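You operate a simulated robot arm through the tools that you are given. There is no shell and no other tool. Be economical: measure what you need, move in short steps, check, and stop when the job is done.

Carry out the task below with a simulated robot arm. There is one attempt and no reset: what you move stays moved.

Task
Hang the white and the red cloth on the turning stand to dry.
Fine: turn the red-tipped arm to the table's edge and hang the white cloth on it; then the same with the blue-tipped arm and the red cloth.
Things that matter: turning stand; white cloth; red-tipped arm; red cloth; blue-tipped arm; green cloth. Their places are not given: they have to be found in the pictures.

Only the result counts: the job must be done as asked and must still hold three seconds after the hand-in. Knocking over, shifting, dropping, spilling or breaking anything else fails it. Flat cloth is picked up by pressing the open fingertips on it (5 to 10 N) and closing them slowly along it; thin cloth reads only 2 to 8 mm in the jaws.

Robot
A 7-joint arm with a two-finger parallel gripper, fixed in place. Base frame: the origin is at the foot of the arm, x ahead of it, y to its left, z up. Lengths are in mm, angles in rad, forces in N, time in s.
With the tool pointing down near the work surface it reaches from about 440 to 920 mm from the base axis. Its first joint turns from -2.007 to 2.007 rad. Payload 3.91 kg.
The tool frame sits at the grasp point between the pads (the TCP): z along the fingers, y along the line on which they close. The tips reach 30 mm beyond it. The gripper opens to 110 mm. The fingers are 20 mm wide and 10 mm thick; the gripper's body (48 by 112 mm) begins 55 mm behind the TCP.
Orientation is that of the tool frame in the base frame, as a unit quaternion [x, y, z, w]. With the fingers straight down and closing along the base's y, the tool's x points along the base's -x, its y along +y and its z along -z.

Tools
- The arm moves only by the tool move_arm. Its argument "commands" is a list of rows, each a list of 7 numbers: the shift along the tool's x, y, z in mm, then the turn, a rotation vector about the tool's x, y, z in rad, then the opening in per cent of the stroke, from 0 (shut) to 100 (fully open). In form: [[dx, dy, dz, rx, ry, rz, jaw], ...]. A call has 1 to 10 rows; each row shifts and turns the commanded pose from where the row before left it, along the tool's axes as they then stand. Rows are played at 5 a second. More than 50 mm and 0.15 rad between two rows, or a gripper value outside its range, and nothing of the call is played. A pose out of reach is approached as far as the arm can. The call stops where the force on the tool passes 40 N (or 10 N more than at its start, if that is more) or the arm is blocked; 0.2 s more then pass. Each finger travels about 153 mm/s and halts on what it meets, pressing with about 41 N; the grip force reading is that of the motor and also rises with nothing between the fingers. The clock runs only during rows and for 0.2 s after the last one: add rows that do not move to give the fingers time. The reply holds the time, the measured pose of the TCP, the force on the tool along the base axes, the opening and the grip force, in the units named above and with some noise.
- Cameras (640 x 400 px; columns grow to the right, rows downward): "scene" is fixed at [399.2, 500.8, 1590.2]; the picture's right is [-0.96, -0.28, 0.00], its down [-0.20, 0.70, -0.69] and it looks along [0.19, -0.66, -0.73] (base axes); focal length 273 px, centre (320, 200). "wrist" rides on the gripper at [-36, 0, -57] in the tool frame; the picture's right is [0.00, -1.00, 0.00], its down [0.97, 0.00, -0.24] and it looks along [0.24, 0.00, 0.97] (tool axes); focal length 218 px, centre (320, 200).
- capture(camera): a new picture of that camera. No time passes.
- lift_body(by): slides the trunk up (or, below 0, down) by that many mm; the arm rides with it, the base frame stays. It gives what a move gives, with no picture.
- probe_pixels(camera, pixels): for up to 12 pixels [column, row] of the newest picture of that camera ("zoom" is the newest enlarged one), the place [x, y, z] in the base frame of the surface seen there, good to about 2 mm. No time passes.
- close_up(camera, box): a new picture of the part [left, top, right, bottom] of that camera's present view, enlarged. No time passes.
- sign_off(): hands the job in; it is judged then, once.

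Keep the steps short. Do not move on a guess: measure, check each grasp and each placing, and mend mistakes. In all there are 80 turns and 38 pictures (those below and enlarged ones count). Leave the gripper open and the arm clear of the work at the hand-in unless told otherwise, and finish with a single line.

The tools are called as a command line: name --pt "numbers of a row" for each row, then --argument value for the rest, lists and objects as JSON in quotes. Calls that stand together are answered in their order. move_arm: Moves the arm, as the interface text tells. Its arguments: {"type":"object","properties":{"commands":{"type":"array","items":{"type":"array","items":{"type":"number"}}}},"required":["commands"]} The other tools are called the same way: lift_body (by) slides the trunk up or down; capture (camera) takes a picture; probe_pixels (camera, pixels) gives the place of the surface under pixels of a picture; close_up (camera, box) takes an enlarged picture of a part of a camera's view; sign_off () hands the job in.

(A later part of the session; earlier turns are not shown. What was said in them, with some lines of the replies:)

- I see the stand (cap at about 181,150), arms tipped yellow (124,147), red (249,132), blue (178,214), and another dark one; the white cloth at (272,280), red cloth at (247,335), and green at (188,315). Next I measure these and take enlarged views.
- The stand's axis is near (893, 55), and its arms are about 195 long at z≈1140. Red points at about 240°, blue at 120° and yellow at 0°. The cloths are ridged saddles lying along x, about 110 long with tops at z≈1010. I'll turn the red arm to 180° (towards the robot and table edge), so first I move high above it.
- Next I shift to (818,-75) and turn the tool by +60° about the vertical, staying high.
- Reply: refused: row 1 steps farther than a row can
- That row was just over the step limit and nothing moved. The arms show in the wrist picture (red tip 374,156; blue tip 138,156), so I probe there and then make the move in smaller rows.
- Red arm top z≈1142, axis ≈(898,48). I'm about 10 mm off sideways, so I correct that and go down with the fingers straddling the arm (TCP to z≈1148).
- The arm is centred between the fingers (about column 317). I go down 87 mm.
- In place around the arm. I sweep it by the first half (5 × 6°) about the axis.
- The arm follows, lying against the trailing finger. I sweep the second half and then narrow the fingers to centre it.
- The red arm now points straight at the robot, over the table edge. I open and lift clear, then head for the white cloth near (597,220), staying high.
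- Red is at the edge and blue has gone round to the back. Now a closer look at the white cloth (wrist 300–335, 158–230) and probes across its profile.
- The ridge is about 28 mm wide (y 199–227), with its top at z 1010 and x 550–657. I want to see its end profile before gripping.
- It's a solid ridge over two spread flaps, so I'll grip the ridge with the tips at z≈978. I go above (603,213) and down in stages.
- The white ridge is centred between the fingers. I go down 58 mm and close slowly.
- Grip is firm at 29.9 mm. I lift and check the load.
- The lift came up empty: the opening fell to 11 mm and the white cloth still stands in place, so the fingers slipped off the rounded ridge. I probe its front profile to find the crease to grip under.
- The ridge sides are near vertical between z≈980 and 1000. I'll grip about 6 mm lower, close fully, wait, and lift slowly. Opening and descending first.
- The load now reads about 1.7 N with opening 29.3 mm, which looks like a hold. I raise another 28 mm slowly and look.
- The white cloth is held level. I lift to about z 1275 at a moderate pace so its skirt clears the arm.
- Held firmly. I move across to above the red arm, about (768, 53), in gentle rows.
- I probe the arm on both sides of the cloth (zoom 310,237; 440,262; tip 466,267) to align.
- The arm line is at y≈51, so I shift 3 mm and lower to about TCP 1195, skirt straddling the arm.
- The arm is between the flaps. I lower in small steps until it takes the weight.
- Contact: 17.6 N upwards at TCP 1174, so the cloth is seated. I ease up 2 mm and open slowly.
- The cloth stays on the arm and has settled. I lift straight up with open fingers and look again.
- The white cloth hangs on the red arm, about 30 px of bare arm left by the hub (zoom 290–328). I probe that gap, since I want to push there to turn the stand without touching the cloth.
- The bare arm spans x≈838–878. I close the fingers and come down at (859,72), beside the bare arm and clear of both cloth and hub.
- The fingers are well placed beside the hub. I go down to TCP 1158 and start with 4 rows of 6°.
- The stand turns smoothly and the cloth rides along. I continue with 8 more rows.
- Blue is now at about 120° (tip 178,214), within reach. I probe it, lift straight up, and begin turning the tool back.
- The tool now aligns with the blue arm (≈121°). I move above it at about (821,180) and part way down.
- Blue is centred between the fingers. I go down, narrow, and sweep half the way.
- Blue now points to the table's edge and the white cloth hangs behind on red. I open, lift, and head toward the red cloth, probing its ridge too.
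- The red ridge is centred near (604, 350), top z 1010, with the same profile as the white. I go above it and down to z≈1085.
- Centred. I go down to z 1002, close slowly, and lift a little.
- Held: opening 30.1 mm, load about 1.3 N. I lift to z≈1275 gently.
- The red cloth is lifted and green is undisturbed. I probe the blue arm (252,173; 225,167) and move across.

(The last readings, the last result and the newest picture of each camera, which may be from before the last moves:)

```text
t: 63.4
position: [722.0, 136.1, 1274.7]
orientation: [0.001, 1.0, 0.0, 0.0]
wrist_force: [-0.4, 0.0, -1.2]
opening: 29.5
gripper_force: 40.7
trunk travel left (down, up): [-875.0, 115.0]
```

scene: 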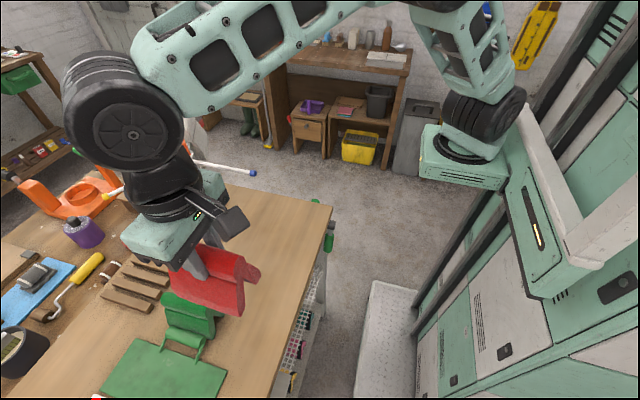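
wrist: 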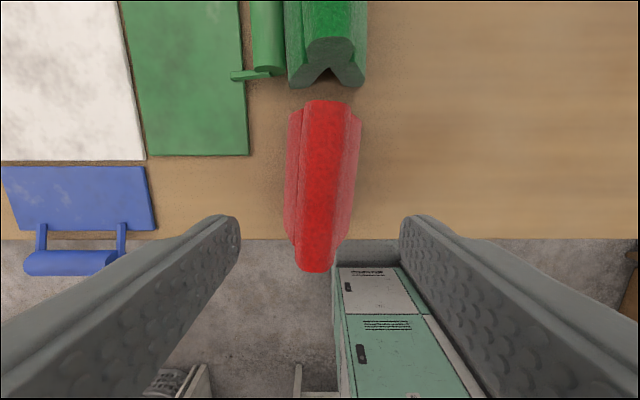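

The blue arm's line is at y≈51. I make the last shift to (768, 50.5), then look.

move_arm --pt "-12 -22 0 0 0 0 0" --pt "-12 -22 0 0 0 0 0" --pt "-12 -22 0 0 0 0 0" --pt "-10 -19.5 0 0 0 0 0" --pt "0 0 0 0 0 0 0"

close_up --camera "scene" --box '[92, 90, 316, 230]'

```text
t: 64.6
position: [766.8, 48.7, 1275.5]
orientation: [0.001, 1.0, -0.001, 0.0]
wrist_force: [0.1, -0.9, -1.4]
opening: 29.3
gripper_force: 41.1
trunk travel left (down, up): [-875.0, 115.0]
```

```text
2.86 times, centred on (204, 160) of scene
```

zoom: 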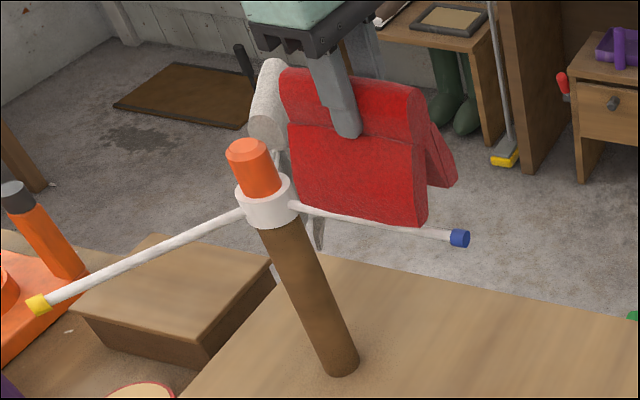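

Aligned and clear of the white cloth. I lower to about TCP 1180.

move_arm --pt "-1 1.5 0 0 0 0 0" --pt "0 0 15 0 0 0 0" --pt "0 0 15 0 0 0 0" --pt "0 0 15 0 0 0 0" --pt "0 0 15 0 0 0 0" --pt "0 0 15 0 0 0 0" --pt "0 0 8 0 0 0 0" --pt "0 0 5 0 0 0 0" --pt "0 0 4 0 0 0 0" --pt "0 0 2 0 0 0 0"

close_up --camera "scene" --box '[140, 100, 300, 200]'

```text
t: 66.8
position: [768.7, 52.3, 1180.8]
orientation: [0.001, 1.0, 0.0, 0.001]
wrist_force: [-0.6, -0.5, -1.7]
opening: 29.2
gripper_force: 41.1
trunk travel left (down, up): [-875.0, 115.0]
```

```text
4.00 times, centred on (220, 150) of scene
```

zoom: 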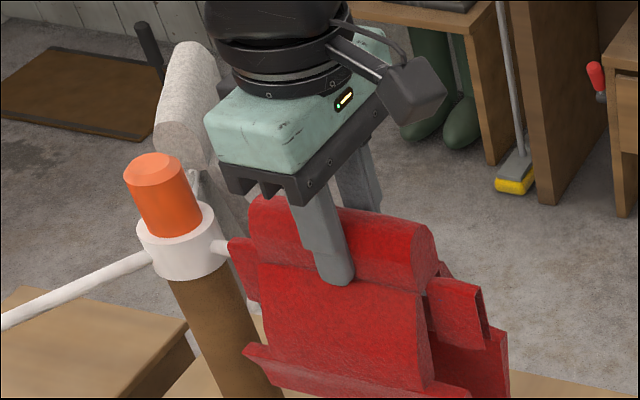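

The cloth has taken the draped form over the arm. I lower the last few mm until the arm carries it.

move_arm --pt "0 0 2 0 0 0 0" --pt "0 0 2 0 0 0 0" --pt "0 0 2 0 0 0 0" --pt "0 0 2 0 0 0 0"

```text
t: 67.8
position: [768.9, 51.7, 1174.8]
orientation: [0.0, 1.0, 0.001, 0.001]
wrist_force: [-0.3, 0.2, 15.5]
opening: 29.3
gripper_force: 40.8
trunk travel left (down, up): [-875.0, 115.0]
```

Seated at 15.5 N. I ease up 2 mm, open slowly, and lift clear.

move_arm --pt "0 0 -2 0 0 0 0" --pt "0 0 0 0 0 0 26" --pt "0 0 0 0 0 0 30" --pt "0 0 0 0 0 0 36" --pt "0 0 0 0 0 0 45" --pt "0 0 0 0 0 0 55" --pt "0 0 0 0 0 0 60" --pt "0 0 -10 0 0 0 60" --pt "0 0 -20 0 0 0 60" --pt "0 0 -30 0 0 0 60"

move_arm --pt "0 0 -40 0 0 0 60" --pt "0 0 -40 0 0 0 60" --pt "0 0 -30 0 0 0 60" --pt "40 0 -10 0 0 0 80" --pt "45 0 0 0 0 0 100" --pt "45 0 0 0 0 0 100" --pt "45 0 0 0 0 0 100" --pt "45 0 0 0 0 0 100" --pt "45 0 0 0 0 0 100" --pt "0 0 0 0 0 0 100"

capture --camera "scene"

close_up --camera "scene" --box '[92, 90, 316, 230]'

```text
t: 70.0
position: [768.6, 50.0, 1234.2]
orientation: [0.001, 1.0, 0.0, 0.001]
wrist_force: [0.8, 0.2, 0.4]
opening: 66.0
gripper_force: 0.0
trunk travel left (down, up): [-875.0, 115.0]
```

```text
t: 72.2
position: [502.7, 51.9, 1354.3]
orientation: [0.002, 1.0, 0.0, 0.0]
wrist_force: [-1.0, 0.5, 0.2]
opening: 110.2
gripper_force: 0.0
trunk travel left (down, up): [-875.0, 115.0]
```

```text
4 pictures are left
```

scene: 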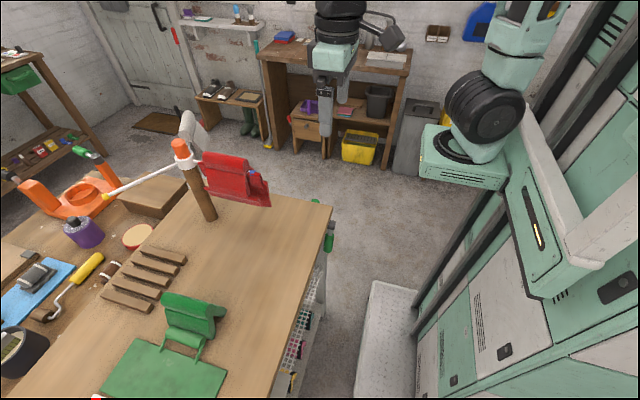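

```text
2.86 times, centred on (204, 160) of scene
```

zoom: 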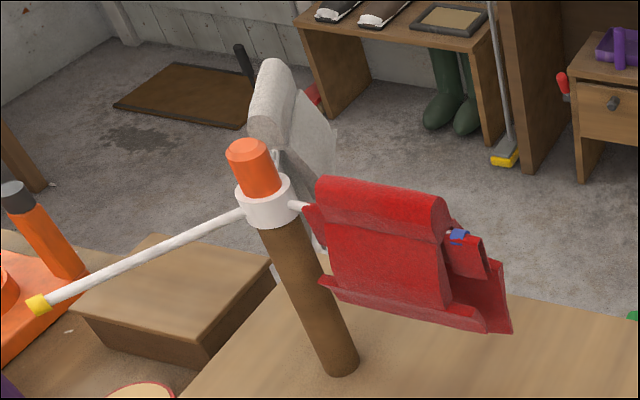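

Both cloths hang on their arms: white on red, and red on blue at the table edge. Green is untouched, the gripper is open and the arm is clear, so I hand in.

sign_off

```text
The job is handed in.
```

The white cloth hangs on the red-tipped arm and the red cloth on the blue-tipped arm; the job is handed in, with the green cloth untouched and the gripper open and clear.
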